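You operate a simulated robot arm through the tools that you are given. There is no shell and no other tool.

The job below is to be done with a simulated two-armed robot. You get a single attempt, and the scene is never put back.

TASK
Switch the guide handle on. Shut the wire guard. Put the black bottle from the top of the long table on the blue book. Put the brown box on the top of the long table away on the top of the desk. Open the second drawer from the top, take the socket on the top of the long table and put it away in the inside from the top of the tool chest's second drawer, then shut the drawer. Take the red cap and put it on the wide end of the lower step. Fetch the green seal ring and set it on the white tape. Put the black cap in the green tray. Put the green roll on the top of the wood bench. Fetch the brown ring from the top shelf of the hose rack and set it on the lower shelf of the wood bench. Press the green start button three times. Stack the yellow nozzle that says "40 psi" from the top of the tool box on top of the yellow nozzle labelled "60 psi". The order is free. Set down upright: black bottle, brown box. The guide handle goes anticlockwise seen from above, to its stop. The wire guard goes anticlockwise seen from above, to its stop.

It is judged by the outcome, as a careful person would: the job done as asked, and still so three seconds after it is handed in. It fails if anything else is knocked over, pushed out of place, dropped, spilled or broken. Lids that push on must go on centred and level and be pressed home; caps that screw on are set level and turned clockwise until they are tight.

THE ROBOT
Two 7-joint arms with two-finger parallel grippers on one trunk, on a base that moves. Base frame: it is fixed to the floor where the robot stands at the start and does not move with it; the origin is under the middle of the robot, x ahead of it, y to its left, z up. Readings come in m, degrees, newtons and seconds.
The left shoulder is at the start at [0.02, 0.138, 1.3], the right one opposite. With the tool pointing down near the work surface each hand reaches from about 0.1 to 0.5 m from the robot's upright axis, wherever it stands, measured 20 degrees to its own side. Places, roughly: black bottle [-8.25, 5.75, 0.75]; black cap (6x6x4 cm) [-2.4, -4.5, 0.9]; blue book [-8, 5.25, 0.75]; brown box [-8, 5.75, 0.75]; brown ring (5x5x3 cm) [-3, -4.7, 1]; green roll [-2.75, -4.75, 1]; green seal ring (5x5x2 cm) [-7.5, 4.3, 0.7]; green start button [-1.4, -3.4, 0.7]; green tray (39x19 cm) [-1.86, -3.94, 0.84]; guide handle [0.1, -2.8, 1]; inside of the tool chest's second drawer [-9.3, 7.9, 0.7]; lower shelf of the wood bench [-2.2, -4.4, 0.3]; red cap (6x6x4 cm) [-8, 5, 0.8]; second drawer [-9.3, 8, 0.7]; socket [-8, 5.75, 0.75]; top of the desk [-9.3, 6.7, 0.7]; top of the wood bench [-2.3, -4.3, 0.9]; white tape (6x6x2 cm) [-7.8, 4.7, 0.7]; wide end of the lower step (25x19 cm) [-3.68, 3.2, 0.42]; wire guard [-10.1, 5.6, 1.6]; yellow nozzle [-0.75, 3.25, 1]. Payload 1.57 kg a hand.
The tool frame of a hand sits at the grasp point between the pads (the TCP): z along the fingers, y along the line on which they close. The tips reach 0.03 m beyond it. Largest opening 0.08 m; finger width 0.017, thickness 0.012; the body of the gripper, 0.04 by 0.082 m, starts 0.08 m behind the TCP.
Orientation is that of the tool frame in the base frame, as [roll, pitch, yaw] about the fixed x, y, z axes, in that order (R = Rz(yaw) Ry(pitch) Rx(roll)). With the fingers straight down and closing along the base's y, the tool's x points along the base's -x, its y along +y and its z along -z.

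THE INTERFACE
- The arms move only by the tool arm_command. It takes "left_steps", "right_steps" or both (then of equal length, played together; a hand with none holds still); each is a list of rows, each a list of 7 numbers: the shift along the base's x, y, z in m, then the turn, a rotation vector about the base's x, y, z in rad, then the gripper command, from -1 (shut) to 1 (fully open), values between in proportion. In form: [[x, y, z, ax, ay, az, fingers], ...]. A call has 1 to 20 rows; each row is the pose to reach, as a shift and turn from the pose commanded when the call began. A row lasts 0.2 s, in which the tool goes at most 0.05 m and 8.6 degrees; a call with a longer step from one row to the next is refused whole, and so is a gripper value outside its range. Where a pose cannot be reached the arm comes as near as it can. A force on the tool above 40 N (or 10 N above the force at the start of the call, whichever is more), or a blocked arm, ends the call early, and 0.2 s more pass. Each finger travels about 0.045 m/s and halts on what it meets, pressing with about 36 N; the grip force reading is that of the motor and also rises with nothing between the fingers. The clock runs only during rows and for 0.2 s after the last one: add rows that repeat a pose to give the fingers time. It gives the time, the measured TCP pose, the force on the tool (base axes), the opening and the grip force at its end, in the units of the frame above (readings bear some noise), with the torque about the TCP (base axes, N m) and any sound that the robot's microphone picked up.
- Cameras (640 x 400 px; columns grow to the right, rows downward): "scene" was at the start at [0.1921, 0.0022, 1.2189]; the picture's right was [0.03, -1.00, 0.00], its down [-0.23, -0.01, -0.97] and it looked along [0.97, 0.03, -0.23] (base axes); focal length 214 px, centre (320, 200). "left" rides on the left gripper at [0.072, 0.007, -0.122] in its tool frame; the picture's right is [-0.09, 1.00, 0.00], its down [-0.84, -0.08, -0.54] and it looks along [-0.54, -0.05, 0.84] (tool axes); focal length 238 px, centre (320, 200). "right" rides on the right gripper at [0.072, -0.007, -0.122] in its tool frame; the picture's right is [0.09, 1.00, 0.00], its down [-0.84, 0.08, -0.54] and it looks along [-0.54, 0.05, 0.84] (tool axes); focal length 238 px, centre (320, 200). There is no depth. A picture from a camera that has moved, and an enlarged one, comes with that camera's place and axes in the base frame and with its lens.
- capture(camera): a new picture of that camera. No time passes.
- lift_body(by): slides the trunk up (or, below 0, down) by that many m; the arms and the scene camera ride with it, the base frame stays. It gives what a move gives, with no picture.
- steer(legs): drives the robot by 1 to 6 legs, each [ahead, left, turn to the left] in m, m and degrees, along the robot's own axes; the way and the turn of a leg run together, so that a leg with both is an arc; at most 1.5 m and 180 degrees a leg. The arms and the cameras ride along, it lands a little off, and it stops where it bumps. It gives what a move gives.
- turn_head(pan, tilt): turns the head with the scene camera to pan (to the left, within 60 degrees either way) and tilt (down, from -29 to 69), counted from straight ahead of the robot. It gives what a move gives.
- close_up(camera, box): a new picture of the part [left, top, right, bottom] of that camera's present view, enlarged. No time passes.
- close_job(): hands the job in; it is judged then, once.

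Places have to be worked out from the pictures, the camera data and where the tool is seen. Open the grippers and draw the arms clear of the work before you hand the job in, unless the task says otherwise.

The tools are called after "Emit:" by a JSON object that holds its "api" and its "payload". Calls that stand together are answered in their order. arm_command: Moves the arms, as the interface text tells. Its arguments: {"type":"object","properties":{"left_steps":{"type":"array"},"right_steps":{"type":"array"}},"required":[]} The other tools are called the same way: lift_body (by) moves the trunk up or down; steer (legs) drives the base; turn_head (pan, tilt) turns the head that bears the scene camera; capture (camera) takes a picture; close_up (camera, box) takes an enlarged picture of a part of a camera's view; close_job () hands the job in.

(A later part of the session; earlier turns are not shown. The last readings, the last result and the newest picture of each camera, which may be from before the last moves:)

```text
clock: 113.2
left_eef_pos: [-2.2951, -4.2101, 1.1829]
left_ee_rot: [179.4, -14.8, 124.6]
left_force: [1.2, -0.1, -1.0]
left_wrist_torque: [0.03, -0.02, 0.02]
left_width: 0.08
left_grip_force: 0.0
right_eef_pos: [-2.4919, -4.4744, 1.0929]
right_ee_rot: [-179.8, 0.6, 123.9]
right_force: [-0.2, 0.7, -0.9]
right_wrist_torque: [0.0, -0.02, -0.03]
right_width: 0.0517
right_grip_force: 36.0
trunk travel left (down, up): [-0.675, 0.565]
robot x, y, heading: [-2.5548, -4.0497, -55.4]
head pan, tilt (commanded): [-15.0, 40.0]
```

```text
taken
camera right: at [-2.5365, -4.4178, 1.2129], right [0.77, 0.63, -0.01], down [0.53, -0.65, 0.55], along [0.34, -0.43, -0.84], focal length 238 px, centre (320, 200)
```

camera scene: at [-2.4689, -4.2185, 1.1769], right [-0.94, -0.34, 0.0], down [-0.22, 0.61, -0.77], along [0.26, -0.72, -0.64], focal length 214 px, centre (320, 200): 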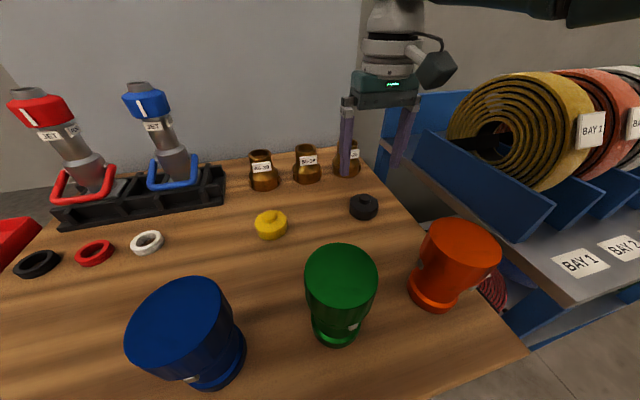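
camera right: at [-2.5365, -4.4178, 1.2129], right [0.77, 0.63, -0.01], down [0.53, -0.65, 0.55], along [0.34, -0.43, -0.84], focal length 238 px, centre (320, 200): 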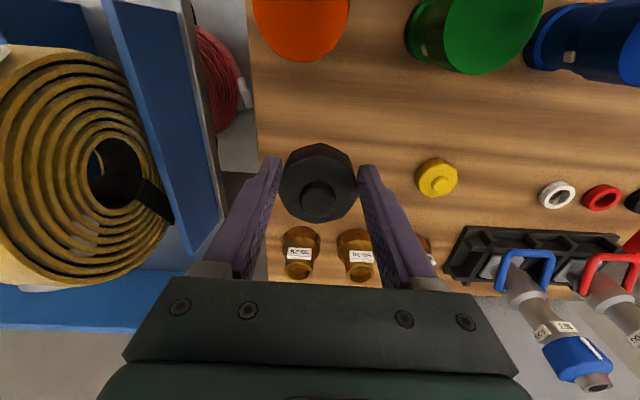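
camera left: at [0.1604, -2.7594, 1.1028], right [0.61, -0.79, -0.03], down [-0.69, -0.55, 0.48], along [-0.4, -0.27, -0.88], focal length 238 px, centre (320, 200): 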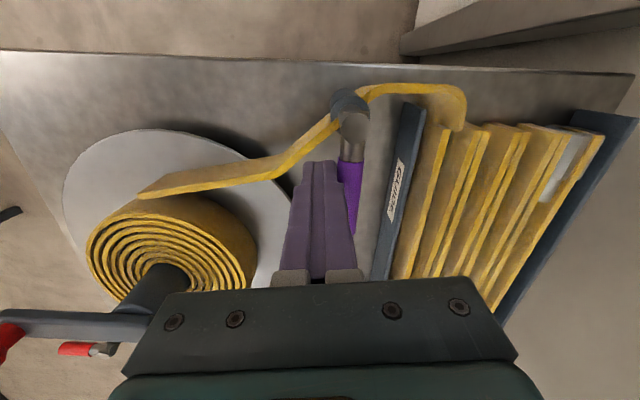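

Cap is held securely. I raise the hand more, back off, and sidestep left toward the PASS tray.

Emit:
{"api": "arm_command", "payload": {"right_steps": [[0, 0, 0.03, 0, 0, 0, -1], [0, 0, 0.06, 0, 0, 0, -1], [0, 0, 0.09, 0, 0, 0, -1]]}}

Emit:
{"api": "steer", "payload": {"legs": [[-0.15, 0, 0.4], [0, 0.8, 0]]}}

Emit:
{"api": "turn_head", "payload": {"pan": -15, "tilt": 40}}

Emit:
{"api": "capture", "payload": {"camera": "scene"}}

Emit:
{"api": "capture", "payload": {"camera": "right"}}

```text
clock: 114.0
left_eef_pos: [-2.2948, -4.2111, 1.1822]
left_ee_rot: [179.5, -14.7, 124.6]
left_force: [0.6, -0.6, 0.9]
left_wrist_torque: [0.02, 0.01, 0.02]
left_width: 0.0799
left_grip_force: 0.0
right_eef_pos: [-2.491, -4.4758, 1.1824]
right_ee_rot: [-179.8, 0.6, 123.9]
right_force: [0.9, -0.5, -1.9]
right_wrist_torque: [0.02, 0.0, 0.01]
right_width: 0.0515
right_grip_force: 35.7
trunk travel left (down, up): [-0.675, 0.565]
robot x, y, heading: [-2.5512, -4.0583, -55.2]
head pan, tilt (commanded): [-15.0, 40.0]
```

```text
clock: 119.3
left_eef_pos: [-1.7189, -3.6325, 1.1822]
left_ee_rot: [179.5, -14.7, 124.2]
left_force: [0.1, -0.4, 0.5]
left_wrist_torque: [0.0, 0.04, -0.01]
left_width: 0.08
left_grip_force: 0.0
right_eef_pos: [-1.9195, -3.8924, 1.1818]
right_ee_rot: [-179.9, 0.6, 123.5]
right_force: [-0.9, 0.4, -1.4]
right_wrist_torque: [0.0, 0.0, -0.02]
right_width: 0.0509
right_grip_force: 35.7
trunk travel left (down, up): [-0.675, 0.565]
robot x, y, heading: [-1.9779, -3.4707, -55.8]
head pan, tilt (commanded): [-15.0, 40.0]
```

```text
clock: 119.9
left_eef_pos: [-1.7191, -3.6323, 1.1821]
left_ee_rot: [179.5, -14.8, 124.1]
left_force: [-0.2, 0.0, -0.2]
left_wrist_torque: [0.01, -0.03, 0.01]
left_width: 0.0801
left_grip_force: 0.0
right_eef_pos: [-1.9213, -3.8932, 1.181]
right_ee_rot: [-179.9, 0.6, 123.4]
right_force: [0.0, 0.8, -1.3]
right_wrist_torque: [0.02, 0.03, -0.02]
right_width: 0.0509
right_grip_force: 36.3
trunk travel left (down, up): [-0.675, 0.565]
robot x, y, heading: [-1.9796, -3.4737, -56.1]
head pan, tilt (commanded): [-15.0, 40.0]
```

```text
taken
camera scene: at [-1.8944, -3.6367, 1.1768], right [-0.95, -0.33, 0.0], down [-0.21, 0.61, -0.77], along [0.25, -0.72, -0.64], focal length 214 px, centre (320, 200)
```

scene: 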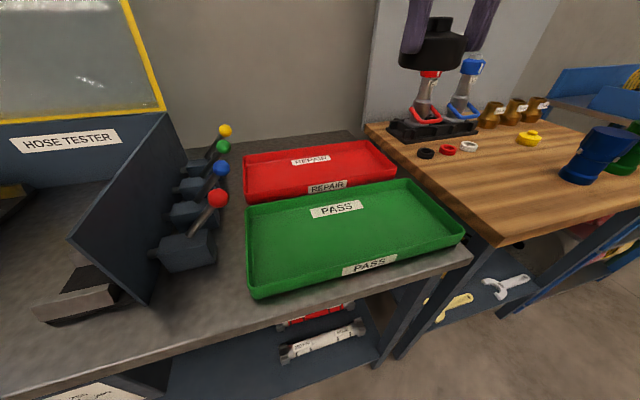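

```text
taken
camera right: at [-1.9641, -3.8368, 1.3029], right [0.78, 0.62, 0.0], down [0.52, -0.65, 0.55], along [0.34, -0.43, -0.83], focal length 238 px, centre (320, 200)
```

right: 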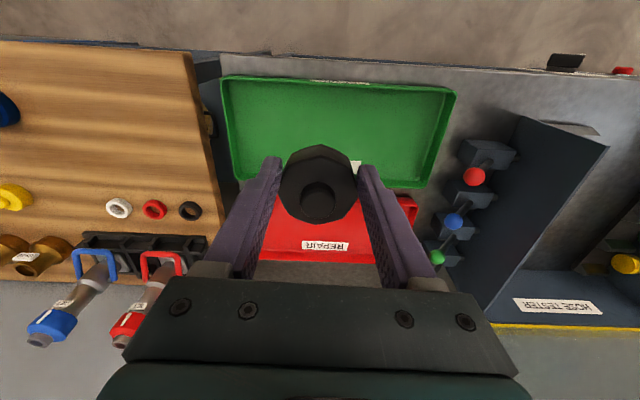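

The PASS tray centre is (-1.858,-3.922) with floor z≈0.85. I move the cap over it and lower to just above the floor.

Emit:
{"api": "arm_command", "payload": {"right_steps": [[0.03, -0.014, -0.02, 0, 0, 0, -1], [0.061, -0.029, -0.04, 0, 0, 0, -1], [0.061, -0.029, -0.08, 0, 0, 0, -1], [0.061, -0.029, -0.12, 0, 0, 0, -1], [0.061, -0.029, -0.16, 0, 0, 0, -1], [0.061, -0.029, -0.2, 0, 0, 0, -1], [0.061, -0.029, -0.24, 0, 0, 0, -1]]}}

Emit:
{"api": "capture", "payload": {"camera": "scene"}}

Emit:
{"api": "capture", "payload": {"camera": "right"}}

```text
clock: 121.5
left_eef_pos: [-1.719, -3.6327, 1.1824]
left_ee_rot: [179.6, -14.7, 124.0]
left_force: [-0.8, -0.3, -0.1]
left_wrist_torque: [-0.01, -0.01, 0.0]
left_width: 0.08
left_grip_force: 0.0
right_eef_pos: [-1.8583, -3.9222, 0.9423]
right_ee_rot: [-179.8, 0.6, 123.4]
right_force: [-0.4, -0.4, -0.4]
right_wrist_torque: [0.03, -0.03, 0.0]
right_width: 0.0508
right_grip_force: 36.1
trunk travel left (down, up): [-0.675, 0.565]
robot x, y, heading: [-1.9782, -3.4732, -56.1]
head pan, tilt (commanded): [-15.0, 40.0]
```

```text
taken
camera scene: at [-1.8943, -3.6366, 1.1769], right [-0.95, -0.33, 0.0], down [-0.21, 0.61, -0.77], along [0.25, -0.72, -0.64], focal length 214 px, centre (320, 200)
```

scene: 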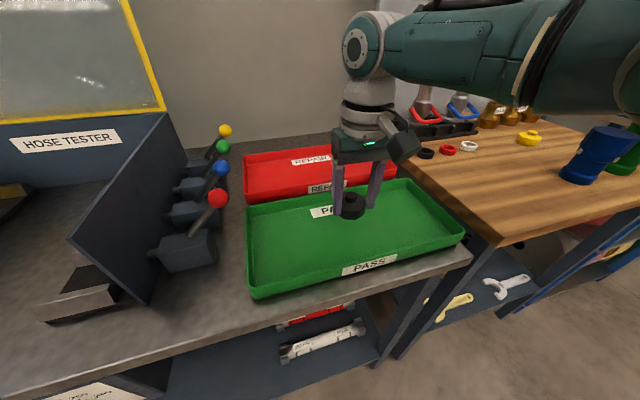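

```text
taken
camera right: at [-1.9016, -3.8657, 1.0631], right [0.78, 0.63, 0.0], down [0.52, -0.65, 0.55], along [0.34, -0.43, -0.83], focal length 238 px, centre (320, 200)
```

right: 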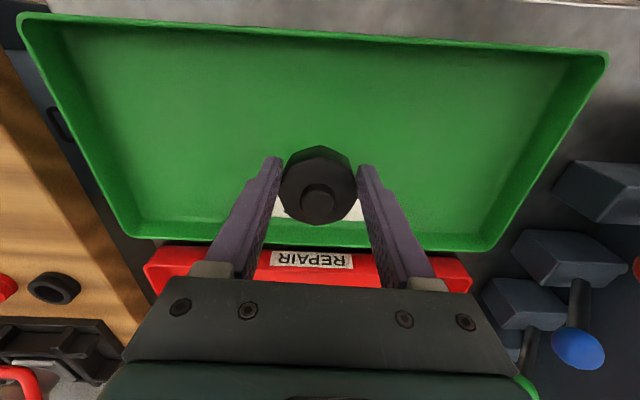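

The cap will land in the tray's middle. I lower in small steps until it touches the tray floor.

Emit:
{"api": "arm_command", "payload": {"right_steps": [[0, 0, -0.015, 0, 0, 0, -1], [0, 0, -0.03, 0, 0, 0, -1], [0, 0, -0.038, 0, 0, 0, -1], [0, 0, -0.044, 0, 0, 0, -1]]}}

Emit:
{"api": "close_up", "payload": {"camera": "scene", "box": [280, 130, 440, 230]}}

```text
clock: 122.5
left_eef_pos: [-1.7201, -3.6319, 1.1826]
left_ee_rot: [179.5, -14.7, 124.0]
left_force: [-0.3, -1.0, 0.3]
left_wrist_torque: [0.02, -0.02, -0.01]
left_width: 0.0798
left_grip_force: 0.1
right_eef_pos: [-1.8585, -3.9236, 0.8981]
right_ee_rot: [-179.9, 0.6, 123.4]
right_force: [-0.7, -0.4, -0.5]
right_wrist_torque: [0.03, 0.0, 0.01]
right_width: 0.0503
right_grip_force: 35.8
trunk travel left (down, up): [-0.675, 0.565]
robot x, y, heading: [-1.9763, -3.474, -55.8]
head pan, tilt (commanded): [-15.0, 40.0]
```

```text
4.00 times, centred on (360, 180) of scene
camera zoom: at [-1.8944, -3.6367, 1.1768], right [-0.95, -0.33, 0.0], down [-0.21, 0.61, -0.77], along [0.25, -0.72, -0.64], focal length 858 px, centre (160, 280)
```

zoom: 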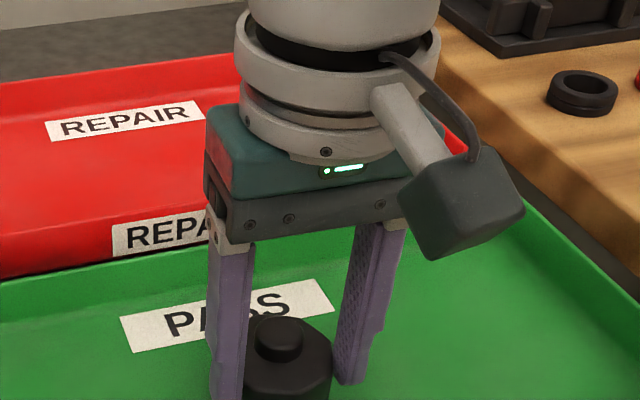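

No contact yet (force ~0). I keep lowering in 5 mm steps.

Emit:
{"api": "arm_command", "payload": {"right_steps": [[0, 0, -0.005, 0, 0, 0, -1], [0, 0, -0.01, 0, 0, 0, -1], [0, 0, -0.014, 0, 0, 0, -1]]}}

Emit:
{"api": "close_up", "payload": {"camera": "scene", "box": [280, 160, 440, 260]}}

```text
clock: 123.3
left_eef_pos: [-1.72, -3.6311, 1.1835]
left_ee_rot: [179.5, -14.8, 124.1]
left_force: [-0.7, -0.1, 1.0]
left_wrist_torque: [0.0, 0.01, 0.01]
left_width: 0.0796
left_grip_force: 0.1
right_eef_pos: [-1.863, -3.9196, 0.8875]
right_ee_rot: [-179.9, 0.7, 123.4]
right_force: [-1.3, 2.3, 10.6]
right_wrist_torque: [0.1, 0.11, -0.01]
right_width: 0.05
right_grip_force: 35.7
right hand out of reach, approached as far as the arm can: row 2, 3
trunk travel left (down, up): [-0.675, 0.565]
robot x, y, heading: [-1.9789, -3.4714, -56.0]
head pan, tilt (commanded): [-15.0, 40.0]
```

```text
4.00 times, centred on (360, 210) of scene
camera zoom: at [-1.8944, -3.6369, 1.1772], right [-0.95, -0.33, 0.0], down [-0.21, 0.61, -0.77], along [0.25, -0.72, -0.64], focal length 858 px, centre (160, 160)
```

zoom: 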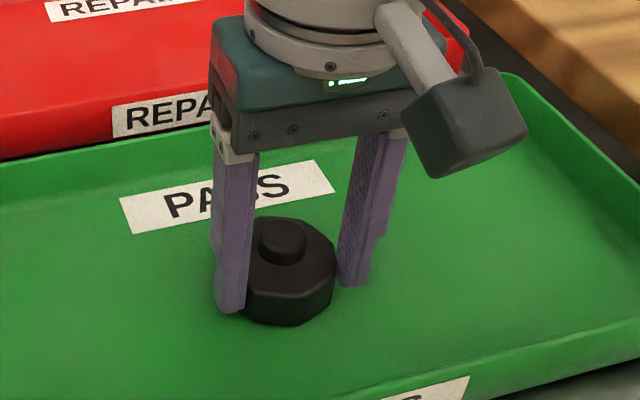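

The cap rests on the tray floor (10 N upward). I open and rise.

Emit:
{"api": "arm_command", "payload": {"right_steps": [[0, 0, 0.004, 0, 0, 0, 0], [0, 0, 0.004, 0, 0, 0, 1], [0, 0, 0.004, 0, 0, 0, 1], [0, 0, 0.004, 0, 0, 0, 1], [0, 0, 0.03, 0, 0, 0, 1], [0, 0, 0.07, 0, 0, 0, 1], [0, 0, 0.11, 0, 0, 0, 1], [0, 0, 0.15, 0, 0, 0, 1], [0, 0, 0.19, 0, 0, 0, 1], [0, 0, 0.23, 0, 0, 0, 1], [-0.03, 0.04, 0.27, 0, 0, 0, 1]]}}

Emit:
{"api": "capture", "payload": {"camera": "right"}}

```text
refused: row 11 steps farther than a row can; nothing moved
```

```text
taken
camera right: at [-1.9067, -3.8626, 1.0087], right [0.78, 0.63, 0.0], down [0.52, -0.65, 0.55], along [0.34, -0.43, -0.83], focal length 238 px, centre (320, 200)
```

right: 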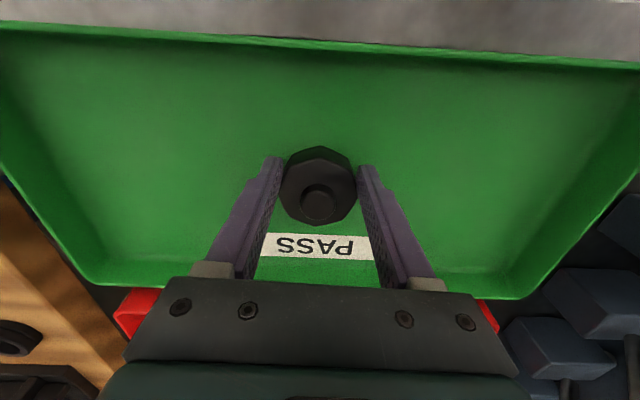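

The last row was too long a step, so nothing moved; I repeat with smaller steps: open, then rise.

Emit:
{"api": "arm_command", "payload": {"right_steps": [[0, 0, 0.003, 0, 0, 0, 0], [0, 0, 0.003, 0, 0, 0, 1], [0, 0, 0.003, 0, 0, 0, 1], [0, 0, 0.003, 0, 0, 0, 1], [0, 0, 0.03, 0, 0, 0, 1], [0, 0, 0.07, 0, 0, 0, 1], [0, 0, 0.11, 0, 0, 0, 1], [0, 0, 0.15, 0, 0, 0, 1], [0, 0, 0.19, 0, 0, 0, 1], [0, 0, 0.23, 0, 0, 0, 1], [-0.02, 0.03, 0.26, 0, 0, 0, 1]]}}

Emit:
{"api": "capture", "payload": {"camera": "right"}}

Emit:
{"api": "capture", "payload": {"camera": "scene"}}

```text
clock: 125.9
left_eef_pos: [-1.719, -3.6315, 1.1833]
left_ee_rot: [179.6, -14.7, 124.1]
left_force: [-0.5, -0.2, 0.4]
left_wrist_torque: [-0.01, 0.01, 0.01]
left_width: 0.08
left_grip_force: 0.1
right_eef_pos: [-1.8481, -3.9274, 1.0909]
right_ee_rot: [-179.9, -8.0, 123.1]
right_force: [0.3, -0.4, 0.3]
right_wrist_torque: [0.0, -0.01, -0.01]
right_width: 0.0797
right_grip_force: 0.0
right hand out of reach, approached as far as the arm can: row 5, 6, 7, 8, 9, 10, 11
trunk travel left (down, up): [-0.675, 0.565]
robot x, y, heading: [-1.975, -3.4719, -55.8]
head pan, tilt (commanded): [-15.0, 40.0]
stopped in row 11 (right hand): the arm was blocked; the commanded pose is now the measured one
```

```text
taken
camera right: at [-1.8822, -3.8864, 1.2211], right [0.78, 0.62, 0.01], down [0.56, -0.71, 0.42], along [0.27, -0.32, -0.91], focal length 238 px, centre (320, 200)
```

right: 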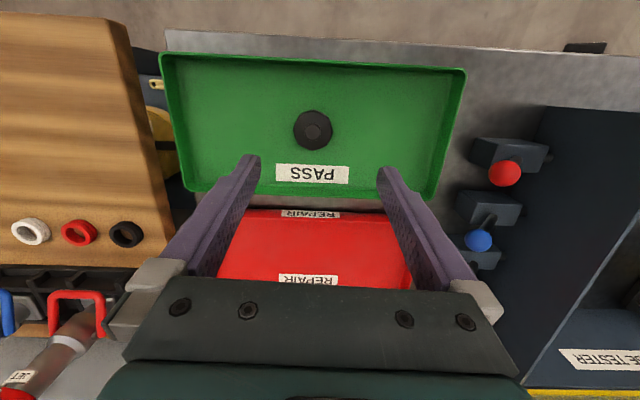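

```text
taken
camera scene: at [-1.8944, -3.6367, 1.1769], right [-0.95, -0.33, 0.0], down [-0.21, 0.61, -0.77], along [0.25, -0.72, -0.64], focal length 214 px, centre (320, 200)
```

scene: 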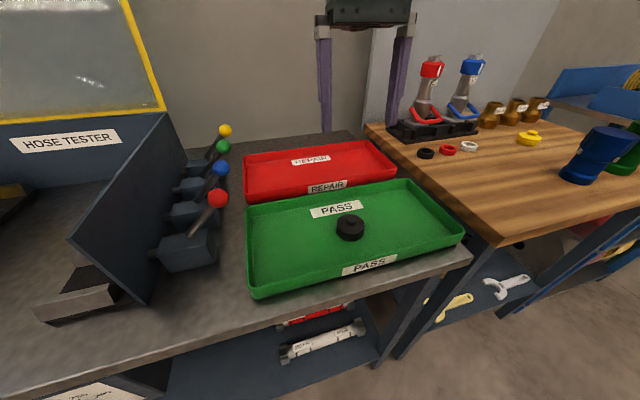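

Black cap is in the tray. The right arm drifted to a slightly tilted pose; I bring it back toward the robot and level it.

Emit:
{"api": "arm_command", "payload": {"right_steps": [[-0.015, 0.022, 0.01, -0.04, -0.026, 0, 1], [-0.03, 0.044, 0.03, -0.08, -0.052, 0, 1], [-0.045, 0.066, 0.05, -0.117, -0.076, 0, 1], [-0.055, 0.08, 0.06, -0.117, -0.076, 0, 1]]}}

Emit:
{"api": "turn_head", "payload": {"pan": -50, "tilt": 20}}

Emit:
{"api": "capture", "payload": {"camera": "scene"}}

```text
clock: 126.8
left_eef_pos: [-1.7197, -3.6308, 1.1828]
left_ee_rot: [179.4, -14.8, 124.2]
left_force: [-0.1, 0.5, 0.5]
left_wrist_torque: [-0.01, -0.01, 0.0]
left_width: 0.0799
left_grip_force: 0.1
right_eef_pos: [-1.8398, -3.9163, 1.0926]
right_ee_rot: [-179.8, -8.9, 122.3]
right_force: [0.0, -0.6, 0.1]
right_wrist_torque: [0.01, 0.04, 0.02]
right_width: 0.0797
right_grip_force: 0.0
right hand out of reach, approached as far as the arm can: row 1, 2, 3, 4
trunk travel left (down, up): [-0.675, 0.565]
robot x, y, heading: [-1.9772, -3.4744, -55.8]
head pan, tilt (commanded): [-15.0, 40.0]
stopped in row 4 (right hand): the arm was blocked; the commanded pose is now the measured one
```

```text
clock: 127.8
left_eef_pos: [-1.72, -3.6312, 1.1833]
left_ee_rot: [179.5, -14.7, 124.1]
left_force: [0.0, 0.2, 0.0]
left_wrist_torque: [0.02, 0.01, 0.01]
left_width: 0.08
left_grip_force: 0.0
right_eef_pos: [-1.8397, -3.9158, 1.0917]
right_ee_rot: [-179.9, -8.8, 122.4]
right_force: [-0.9, -0.6, 0.6]
right_wrist_torque: [0.03, 0.03, -0.03]
right_width: 0.0801
right_grip_force: 0.0
trunk travel left (down, up): [-0.675, 0.565]
robot x, y, heading: [-1.9785, -3.4746, -56.0]
head pan, tilt (commanded): [-50.0, 20.0]
```

```text
taken
camera scene: at [-1.9476, -3.646, 1.2082], right [-0.96, 0.27, 0.0], down [0.09, 0.33, -0.94], along [-0.26, -0.9, -0.34], focal length 214 px, centre (320, 200)
```

scene: 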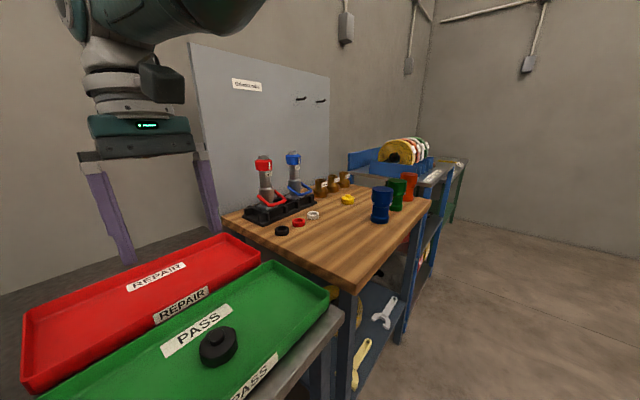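

The right arm seems stuck in a limit. I try a simple small move outward to the right and back.

Emit:
{"api": "arm_command", "payload": {"right_steps": [[-0.02, -0.013, 0, 0, 0, 0, 1], [-0.04, -0.026, 0, 0, 0, 0, 1]]}}

```text
clock: 128.4
left_eef_pos: [-1.7184, -3.6317, 1.1833]
left_ee_rot: [179.6, -14.8, 124.1]
left_force: [-0.4, -0.6, 0.6]
left_wrist_torque: [0.01, -0.06, 0.0]
left_width: 0.0799
left_grip_force: 0.1
right_eef_pos: [-1.8777, -3.9465, 1.0919]
right_ee_rot: [-179.9, -8.9, 122.3]
right_force: [0.1, -0.2, 0.2]
right_wrist_torque: [0.0, 0.05, 0.0]
right_width: 0.0798
right_grip_force: 0.1
trunk travel left (down, up): [-0.675, 0.565]
robot x, y, heading: [-1.9733, -3.4727, -55.7]
head pan, tilt (commanded): [-50.0, 20.0]
```

That moved fine. Now I pull it back toward the robot.

Emit:
{"api": "arm_command", "payload": {"right_steps": [[-0.011, 0.0165, 0.0, 0, 0, 0, 1], [-0.022, 0.033, 0.0, 0, 0, 0, 1], [-0.034, 0.05, 0.0, 0, 0, 0, 1]]}}

```text
clock: 129.2
left_eef_pos: [-1.7189, -3.6313, 1.1816]
left_ee_rot: [179.5, -14.7, 124.1]
left_force: [0.1, 0.0, 0.1]
left_wrist_torque: [0.03, 0.03, 0.02]
left_width: 0.0796
left_grip_force: 0.1
right_eef_pos: [-1.8758, -3.9451, 1.0919]
right_ee_rot: [-179.9, -8.8, 122.2]
right_force: [-0.4, 0.4, -0.2]
right_wrist_torque: [-0.04, -0.02, -0.01]
right_width: 0.08
right_grip_force: 0.0
right hand out of reach, approached as far as the arm can: row 1, 2, 3
trunk travel left (down, up): [-0.675, 0.565]
robot x, y, heading: [-1.9765, -3.4707, -55.7]
head pan, tilt (commanded): [-50.0, 20.0]
```

Blocked going back at this height; I try lowering with levelling first (as it was fine lower down), then moving back.

Emit:
{"api": "arm_command", "payload": {"right_steps": [[0, 0, -0.02, -0.04, -0.026, 0, 1], [0, 0, -0.04, -0.08, -0.052, 0, 1], [0, 0, -0.06, -0.127, -0.083, 0, 1], [0, 0, -0.08, -0.127, -0.083, 0, 1]]}}

```text
clock: 130.2
left_eef_pos: [-1.719, -3.6311, 1.1835]
left_ee_rot: [179.5, -14.8, 124.1]
left_force: [0.4, 0.2, 0.5]
left_wrist_torque: [0.0, 0.01, 0.04]
left_width: 0.08
left_grip_force: 0.1
right_eef_pos: [-1.862, -3.966, 1.0075]
right_ee_rot: [-180.0, 0.0, 122.3]
right_force: [0.2, 0.6, -0.2]
right_wrist_torque: [-0.01, 0.02, -0.01]
right_width: 0.0798
right_grip_force: 0.2
right hand out of reach, approached as far as the arm can: row 1, 2, 3, 4
trunk travel left (down, up): [-0.675, 0.565]
robot x, y, heading: [-1.978, -3.4718, -55.9]
head pan, tilt (commanded): [-50.0, 20.0]
```

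Level again at z≈1.0. Now I try pulling back toward the robot from here.

Emit:
{"api": "arm_command", "payload": {"right_steps": [[-0.014, 0.021, 0, 0, 0, 0, 1], [-0.028, 0.042, 0, 0, 0, 0, 1], [-0.042, 0.062, 0.02, 0, 0, 0, 1], [-0.056, 0.083, 0.04, 0, 0, 0, 1]]}}

Emit:
{"api": "capture", "payload": {"camera": "right"}}

```text
clock: 131.2
left_eef_pos: [-1.7185, -3.6318, 1.1831]
left_ee_rot: [179.6, -14.8, 124.1]
left_force: [0.5, -0.3, -0.6]
left_wrist_torque: [0.02, 0.0, 0.01]
left_width: 0.0798
left_grip_force: 0.1
right_eef_pos: [-1.8565, -3.9668, 1.0364]
right_ee_rot: [179.9, -0.2, 122.2]
right_force: [0.4, -0.6, 0.5]
right_wrist_torque: [0.0, -0.02, 0.01]
right_width: 0.0802
right_grip_force: 0.0
right hand out of reach, approached as far as the arm can: row 1, 2, 3, 4
trunk travel left (down, up): [-0.675, 0.565]
robot x, y, heading: [-1.9778, -3.4762, -56.2]
head pan, tilt (commanded): [-50.0, 20.0]
```

```text
taken
camera right: at [-1.8993, -3.9106, 1.1586], right [0.79, 0.61, 0.0], down [0.51, -0.67, 0.54], along [0.33, -0.43, -0.84], focal length 238 px, centre (320, 200)
```

right: 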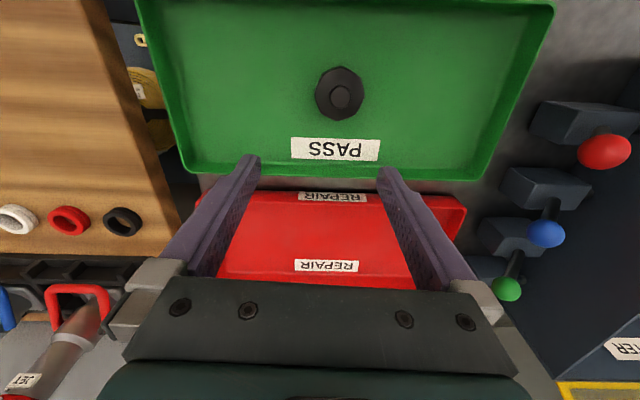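

The arm won't retract; I look at its configuration with the head camera.

Emit:
{"api": "turn_head", "payload": {"pan": -30, "tilt": 0}}

Emit:
{"api": "capture", "payload": {"camera": "scene"}}

```text
clock: 132.1
left_eef_pos: [-1.7196, -3.6312, 1.1828]
left_ee_rot: [179.5, -14.6, 124.1]
left_force: [0.1, 0.2, -0.6]
left_wrist_torque: [0.02, -0.03, 0.01]
left_width: 0.08
left_grip_force: 0.1
right_eef_pos: [-1.8556, -3.9669, 1.0356]
right_ee_rot: [179.9, -0.2, 122.3]
right_force: [0.2, 0.2, 0.2]
right_wrist_torque: [0.0, 0.01, 0.02]
right_width: 0.0799
right_grip_force: 0.0
trunk travel left (down, up): [-0.675, 0.565]
robot x, y, heading: [-1.9756, -3.4737, -56.0]
head pan, tilt (commanded): [-30.0, 0.0]
```

```text
taken
camera scene: at [-1.9158, -3.6462, 1.2405], right [-1.0, -0.07, 0.0], down [0.0, 0.0, -1.0], along [0.07, -1.0, 0.0], focal length 214 px, centre (320, 200)
```

scene: 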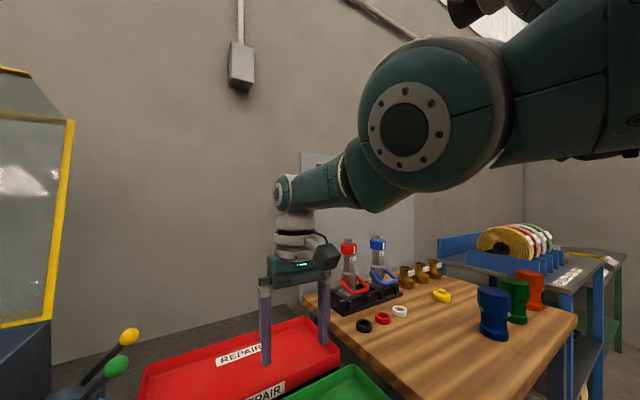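

The elbow is out to the right with the forearm folded inwards. I try swinging the hand outward to the right and up, to free the joint limit.

Emit:
{"api": "arm_command", "payload": {"right_steps": [[-0.025, -0.017, 0.02, 0, 0, 0, 1], [-0.05, -0.034, 0.04, 0, 0, 0, 1], [-0.075, -0.051, 0.06, 0, 0, 0, 1], [-0.1, -0.068, 0.08, 0, 0, 0, 1]]}}

Emit:
{"api": "arm_command", "payload": {"right_steps": [[-0.014, 0.021, 0, 0, 0, 0, 1], [-0.028, 0.042, 0, 0, 0, 0, 1], [-0.042, 0.062, 0.0, 0, 0, 0, 1]]}}

```text
clock: 133.1
left_eef_pos: [-1.7189, -3.6329, 1.1822]
left_ee_rot: [179.5, -14.7, 124.1]
left_force: [-0.7, 0.0, 0.0]
left_wrist_torque: [0.02, 0.01, 0.02]
left_width: 0.0798
left_grip_force: 0.1
right_eef_pos: [-1.9588, -4.0297, 1.1177]
right_ee_rot: [179.9, 0.0, 122.3]
right_force: [0.0, 0.4, -0.1]
right_wrist_torque: [0.0, -0.01, -0.02]
right_width: 0.0799
right_grip_force: 0.1
right hand out of reach, approached as far as the arm can: row 1, 2
trunk travel left (down, up): [-0.675, 0.565]
robot x, y, heading: [-1.9774, -3.4719, -55.8]
head pan, tilt (commanded): [-30.0, 0.0]
```

```text
clock: 133.9
left_eef_pos: [-1.7195, -3.6323, 1.1821]
left_ee_rot: [179.5, -14.7, 124.0]
left_force: [0.2, -0.7, -0.2]
left_wrist_torque: [0.0, 0.04, 0.02]
left_width: 0.0801
left_grip_force: 0.1
right_eef_pos: [-1.9992, -3.9686, 1.1132]
right_ee_rot: [179.9, -0.3, 122.3]
right_force: [-0.4, 0.0, 0.8]
right_wrist_torque: [-0.01, 0.03, 0.02]
right_width: 0.0799
right_grip_force: 0.0
trunk travel left (down, up): [-0.675, 0.565]
robot x, y, heading: [-1.9784, -3.4709, -56.0]
head pan, tilt (commanded): [-30.0, 0.0]
```

Freed. Now I bring it gently back inward and up to the neutral carrying pose.

Emit:
{"api": "arm_command", "payload": {"right_steps": [[-0.011, 0.017, 0.01, 0, 0, 0, 1], [-0.02, 0.034, 0.02, 0, 0, 0, 1], [0.0, 0.05, 0.03, 0, 0, 0, 1], [0.02, 0.065, 0.04, 0, 0, 0, 1], [0.04, 0.078, 0.05, 0, 0, 0, 1]]}}

```text
clock: 135.1
left_eef_pos: [-1.7204, -3.6316, 1.1825]
left_ee_rot: [179.4, -14.7, 124.1]
left_force: [0.1, -0.4, -0.5]
left_wrist_torque: [0.0, -0.05, 0.04]
left_width: 0.0802
left_grip_force: 0.1
right_eef_pos: [-1.9603, -3.8926, 1.1647]
right_ee_rot: [179.8, -0.1, 122.3]
right_force: [0.4, 0.1, 0.4]
right_wrist_torque: [-0.03, -0.01, -0.04]
right_width: 0.08
right_grip_force: 0.1
trunk travel left (down, up): [-0.675, 0.565]
robot x, y, heading: [-1.9778, -3.4697, -56.0]
head pan, tilt (commanded): [-30.0, 0.0]
```

Right arm is back to a good pose. I also re-extend and level the left hand.

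Emit:
{"api": "arm_command", "payload": {"left_steps": [[0.014, -0.021, 0, -0.053, -0.036, 0, 1], [0.028, -0.041, 0, -0.107, -0.072, 0, 1], [0.042, -0.062, 0, -0.16, -0.107, 0, 1], [0.056, -0.083, 0, -0.213, -0.143, 0, 1]]}}

Emit:
{"api": "steer", "payload": {"legs": [[-0.2, 0, 0.5], [0, -1.5, 0]]}}

Emit:
{"api": "turn_head", "payload": {"pan": 0, "tilt": 25}}

Emit:
{"api": "capture", "payload": {"camera": "scene"}}

```text
clock: 136.1
left_eef_pos: [-1.6624, -3.7144, 1.1834]
left_ee_rot: [179.5, -0.1, 124.0]
left_force: [-0.1, 0.1, -0.4]
left_wrist_torque: [-0.03, -0.04, 0.04]
left_width: 0.0797
left_grip_force: 0.1
right_eef_pos: [-1.9589, -3.8919, 1.1649]
right_ee_rot: [179.8, -0.1, 122.3]
right_force: [-0.4, -0.7, -0.1]
right_wrist_torque: [0.02, 0.02, -0.02]
right_width: 0.0801
right_grip_force: 0.0
trunk travel left (down, up): [-0.675, 0.565]
robot x, y, heading: [-1.9766, -3.4748, -55.9]
head pan, tilt (commanded): [-30.0, 0.0]
```

```text
clock: 144.8
left_eef_pos: [-3.0414, -4.3916, 1.1831]
left_ee_rot: [179.5, -0.1, 122.6]
left_force: [-0.1, -0.5, 0.4]
left_wrist_torque: [0.04, -0.02, 0.0]
left_width: 0.0802
left_grip_force: 0.1
right_eef_pos: [-3.3414, -4.5615, 1.1641]
right_ee_rot: [180.0, -0.1, 120.8]
right_force: [-0.7, -0.9, 0.0]
right_wrist_torque: [-0.05, 0.0, 0.01]
right_width: 0.0801
right_grip_force: 0.0
trunk travel left (down, up): [-0.675, 0.565]
robot x, y, heading: [-3.3482, -4.1397, -57.4]
head pan, tilt (commanded): [-30.0, 0.0]
```

```text
clock: 145.7
left_eef_pos: [-3.0407, -4.3909, 1.1832]
left_ee_rot: [179.5, 0.0, 122.7]
left_force: [-0.7, 0.5, -0.2]
left_wrist_torque: [-0.02, 0.0, 0.0]
left_width: 0.0801
left_grip_force: 0.0
right_eef_pos: [-3.3423, -4.5619, 1.1651]
right_ee_rot: [179.9, -0.2, 120.8]
right_force: [-0.4, 0.5, 0.8]
right_wrist_torque: [-0.01, -0.04, 0.04]
right_width: 0.08
right_grip_force: 0.1
trunk travel left (down, up): [-0.675, 0.565]
robot x, y, heading: [-3.346, -4.1372, -57.6]
head pan, tilt (commanded): [0.0, 25.0]
```

```text
taken
camera scene: at [-3.2464, -4.305, 1.2002], right [-0.84, -0.54, 0.0], down [-0.23, 0.36, -0.91], along [0.49, -0.76, -0.42], focal length 214 px, centre (320, 200)
```

scene: 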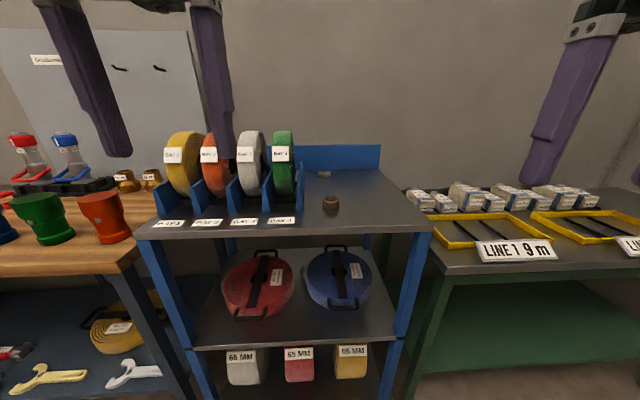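

I see the brown ring on the rack's top shelf at about (-3.01,-4.72,~0.97) and the green roll in bay 4. I zoom in on both.

Emit:
{"api": "close_up", "payload": {"camera": "scene", "box": [140, 110, 380, 260]}}

Emit:
{"api": "close_up", "payload": {"camera": "scene", "box": [240, 120, 368, 240]}}

Emit:
{"api": "capture", "payload": {"camera": "left"}}

Emit:
{"api": "capture", "payload": {"camera": "right"}}

```text
2.67 times, centred on (260, 185) of scene
camera zoom: at [-3.2464, -4.305, 1.2002], right [-0.84, -0.54, 0.0], down [-0.23, 0.36, -0.91], along [0.49, -0.76, -0.42], focal length 572 px, centre (480, 240)
```

zoom: 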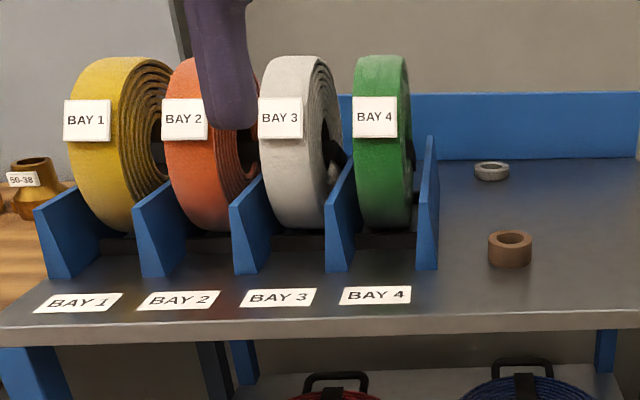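

```text
3.33 times, centred on (304, 180) of scene
camera zoom: at [-3.2464, -4.305, 1.2002], right [-0.84, -0.54, 0.0], down [-0.23, 0.36, -0.91], along [0.49, -0.76, -0.42], focal length 715 px, centre (373, 267)
```

zoom: 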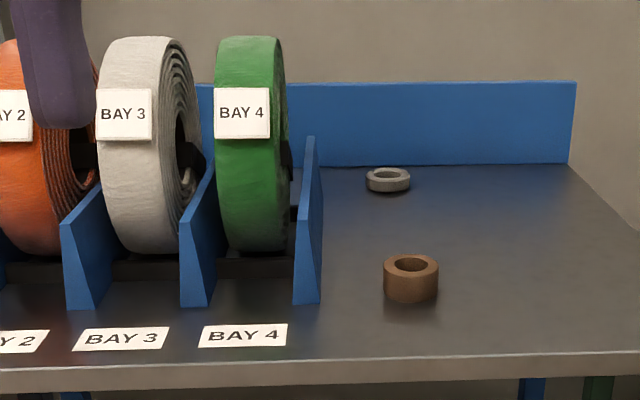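

```text
taken
camera left: at [-3.0741, -4.327, 1.3059], right [0.89, 0.46, 0.01], down [0.38, -0.75, 0.54], along [0.25, -0.48, -0.84], focal length 238 px, centre (320, 200)
```

left: 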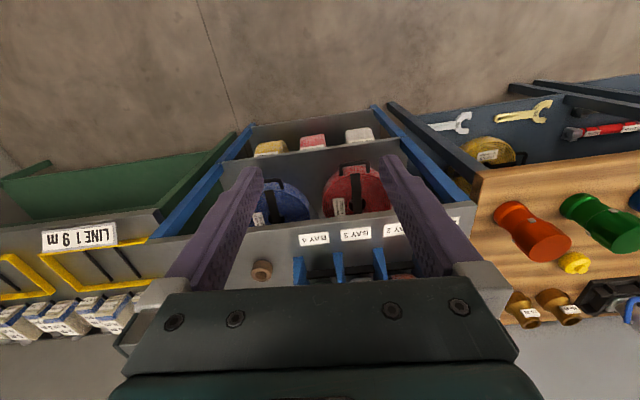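

```text
taken
camera right: at [-3.3839, -4.5043, 1.2859], right [0.81, 0.59, 0.0], down [0.5, -0.68, 0.54], along [0.32, -0.44, -0.84], focal length 238 px, centre (320, 200)
```

right: 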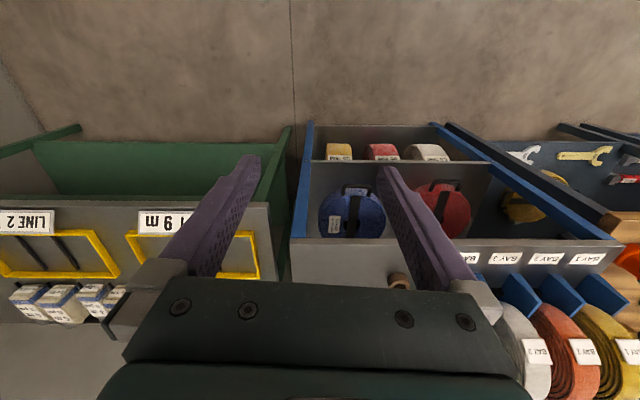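

The green roll is ~0.045 m thick, ~0.16 m in diameter, standing between dividers (top z≈1.13). I raise the left hand, and drive closer so the left hand can take the roll and get a better look.

Emit:
{"api": "arm_command", "payload": {"left_steps": [[0, 0, 0.03, 0, 0, 0, 1], [0, 0, 0.06, 0, 0, 0, 1], [0, 0, 0.09, 0, 0, 0, 1]]}}

Emit:
{"api": "steer", "payload": {"legs": [[0.2, 0.02, 2.5]]}}

Emit:
{"api": "turn_head", "payload": {"pan": 10, "tilt": 30}}

Emit:
{"api": "capture", "payload": {"camera": "scene"}}

Emit:
{"api": "capture", "payload": {"camera": "left"}}

```text
clock: 146.4
left_eef_pos: [-3.0446, -4.3761, 1.1843]
left_ee_rot: [179.6, -11.8, 123.5]
left_force: [0.9, -0.5, 0.4]
left_wrist_torque: [0.02, 0.0, -0.03]
left_width: 0.0798
left_grip_force: 0.0
right_eef_pos: [-3.3413, -4.562, 1.1639]
right_ee_rot: [179.9, 0.0, 120.9]
right_force: [0.0, 0.5, 0.1]
right_wrist_torque: [0.01, 0.0, 0.02]
right_width: 0.08
right_grip_force: 0.0
trunk travel left (down, up): [-0.675, 0.565]
robot x, y, heading: [-3.348, -4.1398, -57.2]
head pan, tilt (commanded): [0.0, 25.0]
stopped in row 3 (left hand): the arm was blocked; the commanded pose is now the measured one
```

```text
clock: 148.1
left_eef_pos: [-2.9078, -4.5161, 1.1857]
left_ee_rot: [179.6, -11.8, 126.0]
left_force: [0.7, 0.6, -1.0]
left_wrist_torque: [-0.01, 0.0, -0.01]
left_width: 0.0797
left_grip_force: 0.1
right_eef_pos: [-3.1967, -4.7155, 1.1653]
right_ee_rot: [179.9, -0.1, 123.3]
right_force: [0.5, 0.9, -0.4]
right_wrist_torque: [0.01, 0.02, 0.04]
right_width: 0.0801
right_grip_force: 0.1
trunk travel left (down, up): [-0.675, 0.565]
robot x, y, heading: [-3.224, -4.2956, -55.0]
head pan, tilt (commanded): [0.0, 25.0]
```

```text
clock: 148.8
left_eef_pos: [-2.9073, -4.5165, 1.1848]
left_ee_rot: [179.7, -11.8, 126.0]
left_force: [0.3, -0.6, -0.3]
left_wrist_torque: [-0.04, -0.02, -0.01]
left_width: 0.0801
left_grip_force: 0.0
right_eef_pos: [-3.1969, -4.7152, 1.1642]
right_ee_rot: [179.9, -0.1, 123.4]
right_force: [0.5, -0.6, -0.3]
right_wrist_torque: [0.01, 0.0, 0.0]
right_width: 0.08
right_grip_force: 0.1
trunk travel left (down, up): [-0.675, 0.565]
robot x, y, heading: [-3.2215, -4.2948, -55.1]
head pan, tilt (commanded): [10.0, 30.0]
```

```text
taken
camera scene: at [-3.101, -4.4432, 1.1922], right [-0.71, -0.71, 0.0], down [-0.35, 0.35, -0.87], along [0.61, -0.61, -0.5], focal length 214 px, centre (320, 200)
```

scene: 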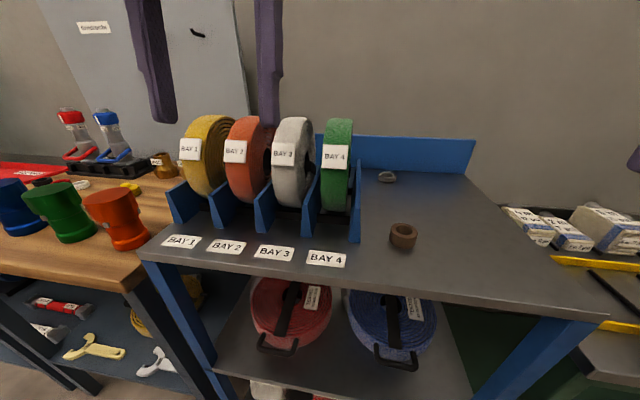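

```text
taken
camera left: at [-2.9286, -4.4755, 1.3192], right [0.86, 0.51, -0.01], down [0.48, -0.8, 0.36], along [0.17, -0.31, -0.93], focal length 238 px, centre (320, 200)
```

left: 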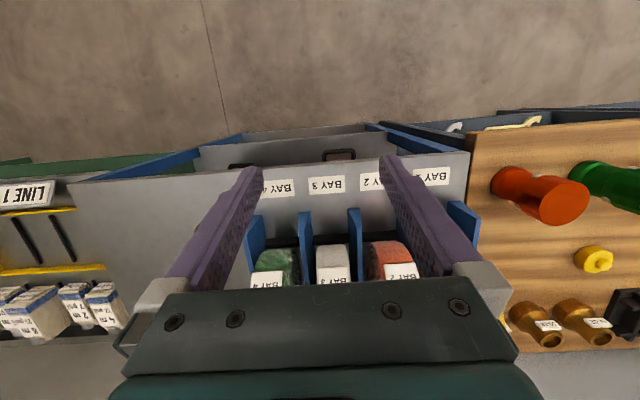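

I learn the tool-down hand can't rise above z≈1.18 at this trunk height. I lift the trunk 0.12 m, then level the left hand.

Emit:
{"api": "lift_body", "payload": {"by": 0.12}}

Emit:
{"api": "arm_command", "payload": {"left_steps": [[0.005, -0.008, -0.015, -0.055, -0.04, 0, 1], [0.01, -0.016, -0.03, -0.11, -0.08, 0, 1], [0.015, -0.024, -0.04, -0.167, -0.121, 0, 1]]}}

Emit:
{"api": "capture", "payload": {"camera": "left"}}

Emit:
{"api": "turn_head", "payload": {"pan": 15, "tilt": 30}}

Emit:
{"api": "close_up", "payload": {"camera": "scene", "box": [200, 100, 440, 250]}}

```text
clock: 150.3
left_eef_pos: [-2.9071, -4.5169, 1.3046]
left_ee_rot: [179.6, -11.7, 126.0]
left_force: [-0.4, -0.3, -0.7]
left_wrist_torque: [0.02, -0.01, 0.0]
left_width: 0.0799
left_grip_force: 0.2
right_eef_pos: [-3.197, -4.7158, 1.2829]
right_ee_rot: [179.9, -0.1, 123.3]
right_force: [-1.2, -0.2, 0.8]
right_wrist_torque: [-0.01, -0.02, 0.01]
right_width: 0.08
right_grip_force: 0.0
trunk travel left (down, up): [-0.795, 0.445]
robot x, y, heading: [-3.2208, -4.2941, -55.1]
head pan, tilt (commanded): [10.0, 30.0]
```

```text
clock: 151.1
left_eef_pos: [-2.8919, -4.5407, 1.2652]
left_ee_rot: [179.6, 0.0, 125.9]
left_force: [-1.0, 1.3, -0.5]
left_wrist_torque: [0.01, -0.01, -0.03]
left_width: 0.0798
left_grip_force: 0.1
right_eef_pos: [-3.1969, -4.7162, 1.2838]
right_ee_rot: [179.9, -0.1, 123.3]
right_force: [1.0, -0.1, -0.3]
right_wrist_torque: [-0.01, -0.01, 0.01]
right_width: 0.0802
right_grip_force: 0.1
trunk travel left (down, up): [-0.795, 0.445]
robot x, y, heading: [-3.2247, -4.298, -54.8]
head pan, tilt (commanded): [10.0, 30.0]
```

```text
taken
camera left: at [-2.9288, -4.4781, 1.3867], right [0.86, 0.51, 0.01], down [0.43, -0.72, 0.54], along [0.28, -0.46, -0.84], focal length 238 px, centre (320, 200)
```

left: 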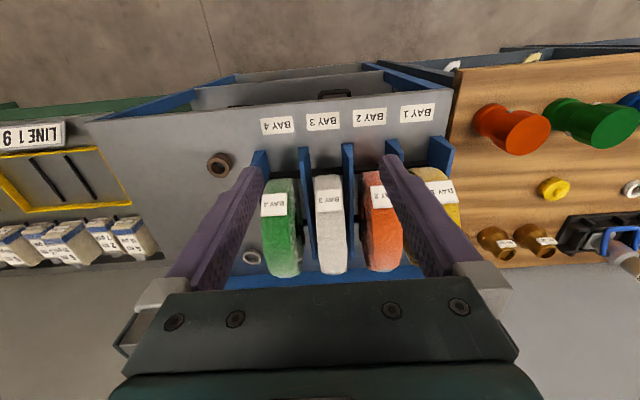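

```text
clock: 151.7
left_eef_pos: [-2.8923, -4.5406, 1.2647]
left_ee_rot: [179.6, 0.0, 126.0]
left_force: [-0.3, -0.7, -0.8]
left_wrist_torque: [0.01, -0.02, 0.02]
left_width: 0.0802
left_grip_force: 0.0
right_eef_pos: [-3.1976, -4.7167, 1.2838]
right_ee_rot: [179.9, -0.1, 123.3]
right_force: [-0.5, 0.3, -0.2]
right_wrist_torque: [0.02, 0.01, 0.01]
right_width: 0.08
right_grip_force: 0.1
trunk travel left (down, up): [-0.795, 0.445]
robot x, y, heading: [-3.2223, -4.2961, -54.8]
head pan, tilt (commanded): [15.0, 30.0]
```

```text
2.67 times, centred on (320, 175) of scene
camera zoom: at [-3.0956, -4.4373, 1.3122], right [-0.64, -0.77, 0.0], down [-0.38, 0.32, -0.87], along [0.66, -0.56, -0.5], focal length 572 px, centre (320, 267)
```

zoom: 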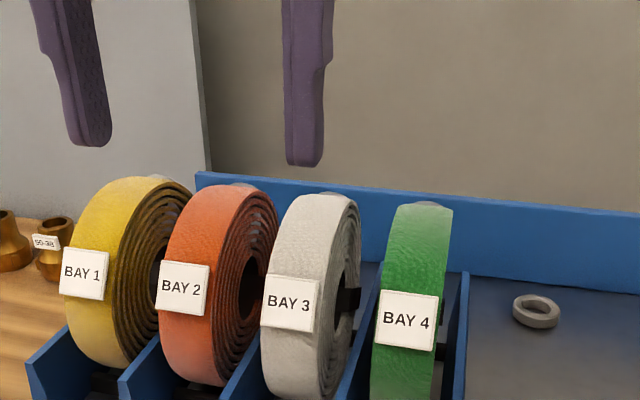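

Triangulation puts the roll centre at about (-2.835,-4.763), z≈1.05, R≈0.076, thickness ~0.045. I drive 0.15 m ahead and 0.1 m right so the left hand can come over it.

Emit:
{"api": "steer", "payload": {"legs": [[0.15, -0.1, 0]]}}

Emit:
{"api": "capture", "payload": {"camera": "left"}}

```text
clock: 153.2
left_eef_pos: [-2.8846, -4.7201, 1.2653]
left_ee_rot: [179.7, 0.0, 126.0]
left_force: [-0.4, 0.2, -0.3]
left_wrist_torque: [0.0, 0.03, -0.04]
left_width: 0.0799
left_grip_force: 0.1
right_eef_pos: [-3.1903, -4.8938, 1.2844]
right_ee_rot: [179.9, -0.2, 123.3]
right_force: [0.0, -0.8, 0.9]
right_wrist_torque: [0.0, 0.02, 0.02]
right_width: 0.0799
right_grip_force: 0.0
trunk travel left (down, up): [-0.795, 0.445]
robot x, y, heading: [-3.2166, -4.4774, -55.0]
head pan, tilt (commanded): [15.0, 30.0]
```

```text
taken
camera left: at [-2.9214, -4.6581, 1.3866], right [0.86, 0.51, 0.01], down [0.43, -0.72, 0.54], along [0.28, -0.46, -0.84], focal length 238 px, centre (320, 200)
```

left: 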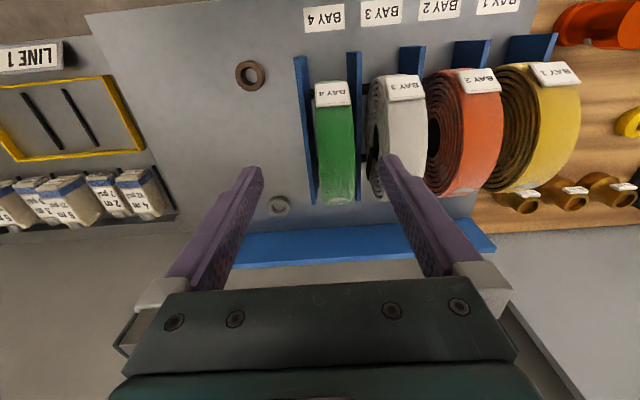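

The roll's top centre is at about (-2.832,-4.761); dividers top out near z≈1.01, so fingers stay clear above them. I move over the roll and lower to straddle its top.

Emit:
{"api": "arm_command", "payload": {"left_steps": [[0.02, -0.015, 0, 0, 0, 0, 1], [0.04, -0.03, -0.01, 0, 0, 0, 1], [0.0526, -0.0409, -0.04, 0, 0, 0, 1], [0.0526, -0.0409, -0.08, 0, 0, 0, 1]]}}

Emit:
{"api": "capture", "payload": {"camera": "left"}}

Emit:
{"api": "capture", "payload": {"camera": "scene"}}

```text
clock: 154.2
left_eef_pos: [-2.8309, -4.7607, 1.1832]
left_ee_rot: [179.7, 0.0, 126.0]
left_force: [-0.1, 1.0, -0.6]
left_wrist_torque: [0.0, -0.01, 0.02]
left_width: 0.0798
left_grip_force: 0.0
right_eef_pos: [-3.1894, -4.8951, 1.285]
right_ee_rot: [179.9, -0.2, 123.3]
right_force: [-0.3, -0.7, -0.2]
right_wrist_torque: [-0.01, -0.01, 0.0]
right_width: 0.0802
right_grip_force: 0.0
trunk travel left (down, up): [-0.795, 0.445]
robot x, y, heading: [-3.2135, -4.4764, -55.0]
head pan, tilt (commanded): [15.0, 30.0]
```

```text
taken
camera left: at [-2.8683, -4.698, 1.3055], right [0.86, 0.51, 0.01], down [0.43, -0.72, 0.54], along [0.28, -0.46, -0.84], focal length 238 px, centre (320, 200)
```

left: 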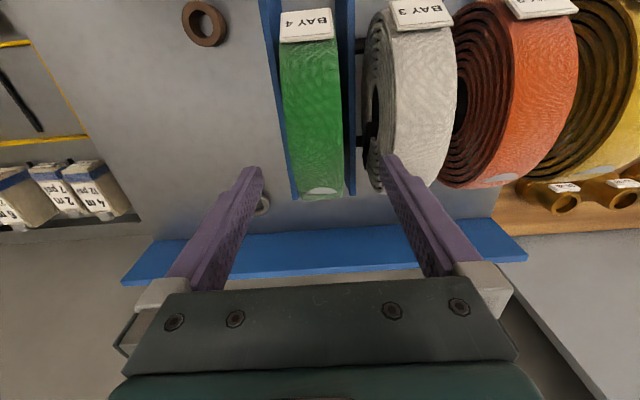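

```text
taken
camera scene: at [-3.0882, -4.6174, 1.3123], right [-0.64, -0.77, 0.0], down [-0.38, 0.32, -0.87], along [0.66, -0.56, -0.5], focal length 214 px, centre (320, 200)
```

scene: 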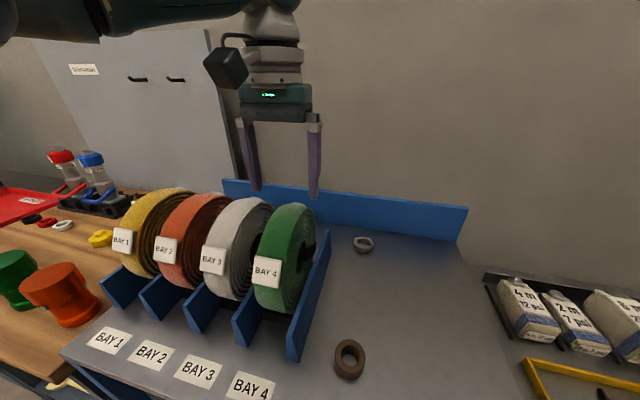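

Fingers line up on both sides of the roll. I descend to TCP z≈1.105 and close.

Emit:
{"api": "arm_command", "payload": {"left_steps": [[0, 0, -0.03, 0, 0, 0, 1], [0, 0, -0.055, 0, 0, 0, 1], [0, 0, -0.08, 0, 0, 0, 1], [0, 0, -0.08, 0, 0, 0, -1], [0, 0, -0.08, 0, 0, 0, -1], [0, 0, -0.08, 0, 0, 0, -1], [0, 0, -0.08, 0, 0, 0, -1], [0, 0, -0.08, 0, 0, 0, -1]]}}

Emit:
{"api": "capture", "payload": {"camera": "left"}}

Emit:
{"api": "capture", "payload": {"camera": "scene"}}

```text
clock: 156.0
left_eef_pos: [-2.8324, -4.7603, 1.1033]
left_ee_rot: [179.8, 0.0, 126.0]
left_force: [-3.7, -2.9, 0.2]
left_wrist_torque: [-0.65, 0.45, -0.06]
left_width: 0.044
left_grip_force: 35.6
right_eef_pos: [-3.19, -4.8942, 1.2834]
right_ee_rot: [-180.0, -0.1, 123.3]
right_force: [-0.1, -1.2, 0.2]
right_wrist_torque: [0.02, 0.0, -0.02]
right_width: 0.0802
right_grip_force: 0.1
trunk travel left (down, up): [-0.795, 0.445]
robot x, y, heading: [-3.2136, -4.4726, -54.8]
head pan, tilt (commanded): [15.0, 30.0]
```

```text
taken
camera left: at [-2.8693, -4.6978, 1.2256], right [0.86, 0.51, 0.0], down [0.43, -0.72, 0.54], along [0.28, -0.46, -0.84], focal length 238 px, centre (320, 200)
```

left: 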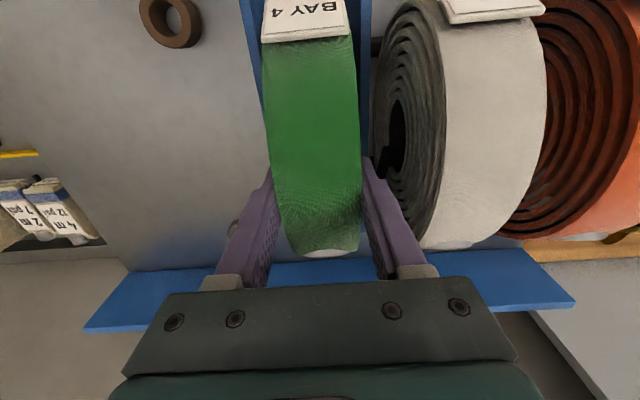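

```text
taken
camera scene: at [-3.0887, -4.6176, 1.3121], right [-0.64, -0.77, 0.0], down [-0.38, 0.32, -0.87], along [0.66, -0.56, -0.5], focal length 214 px, centre (320, 200)
```

scene: 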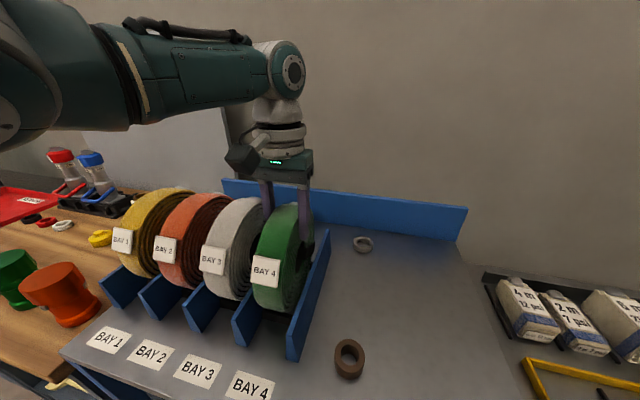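

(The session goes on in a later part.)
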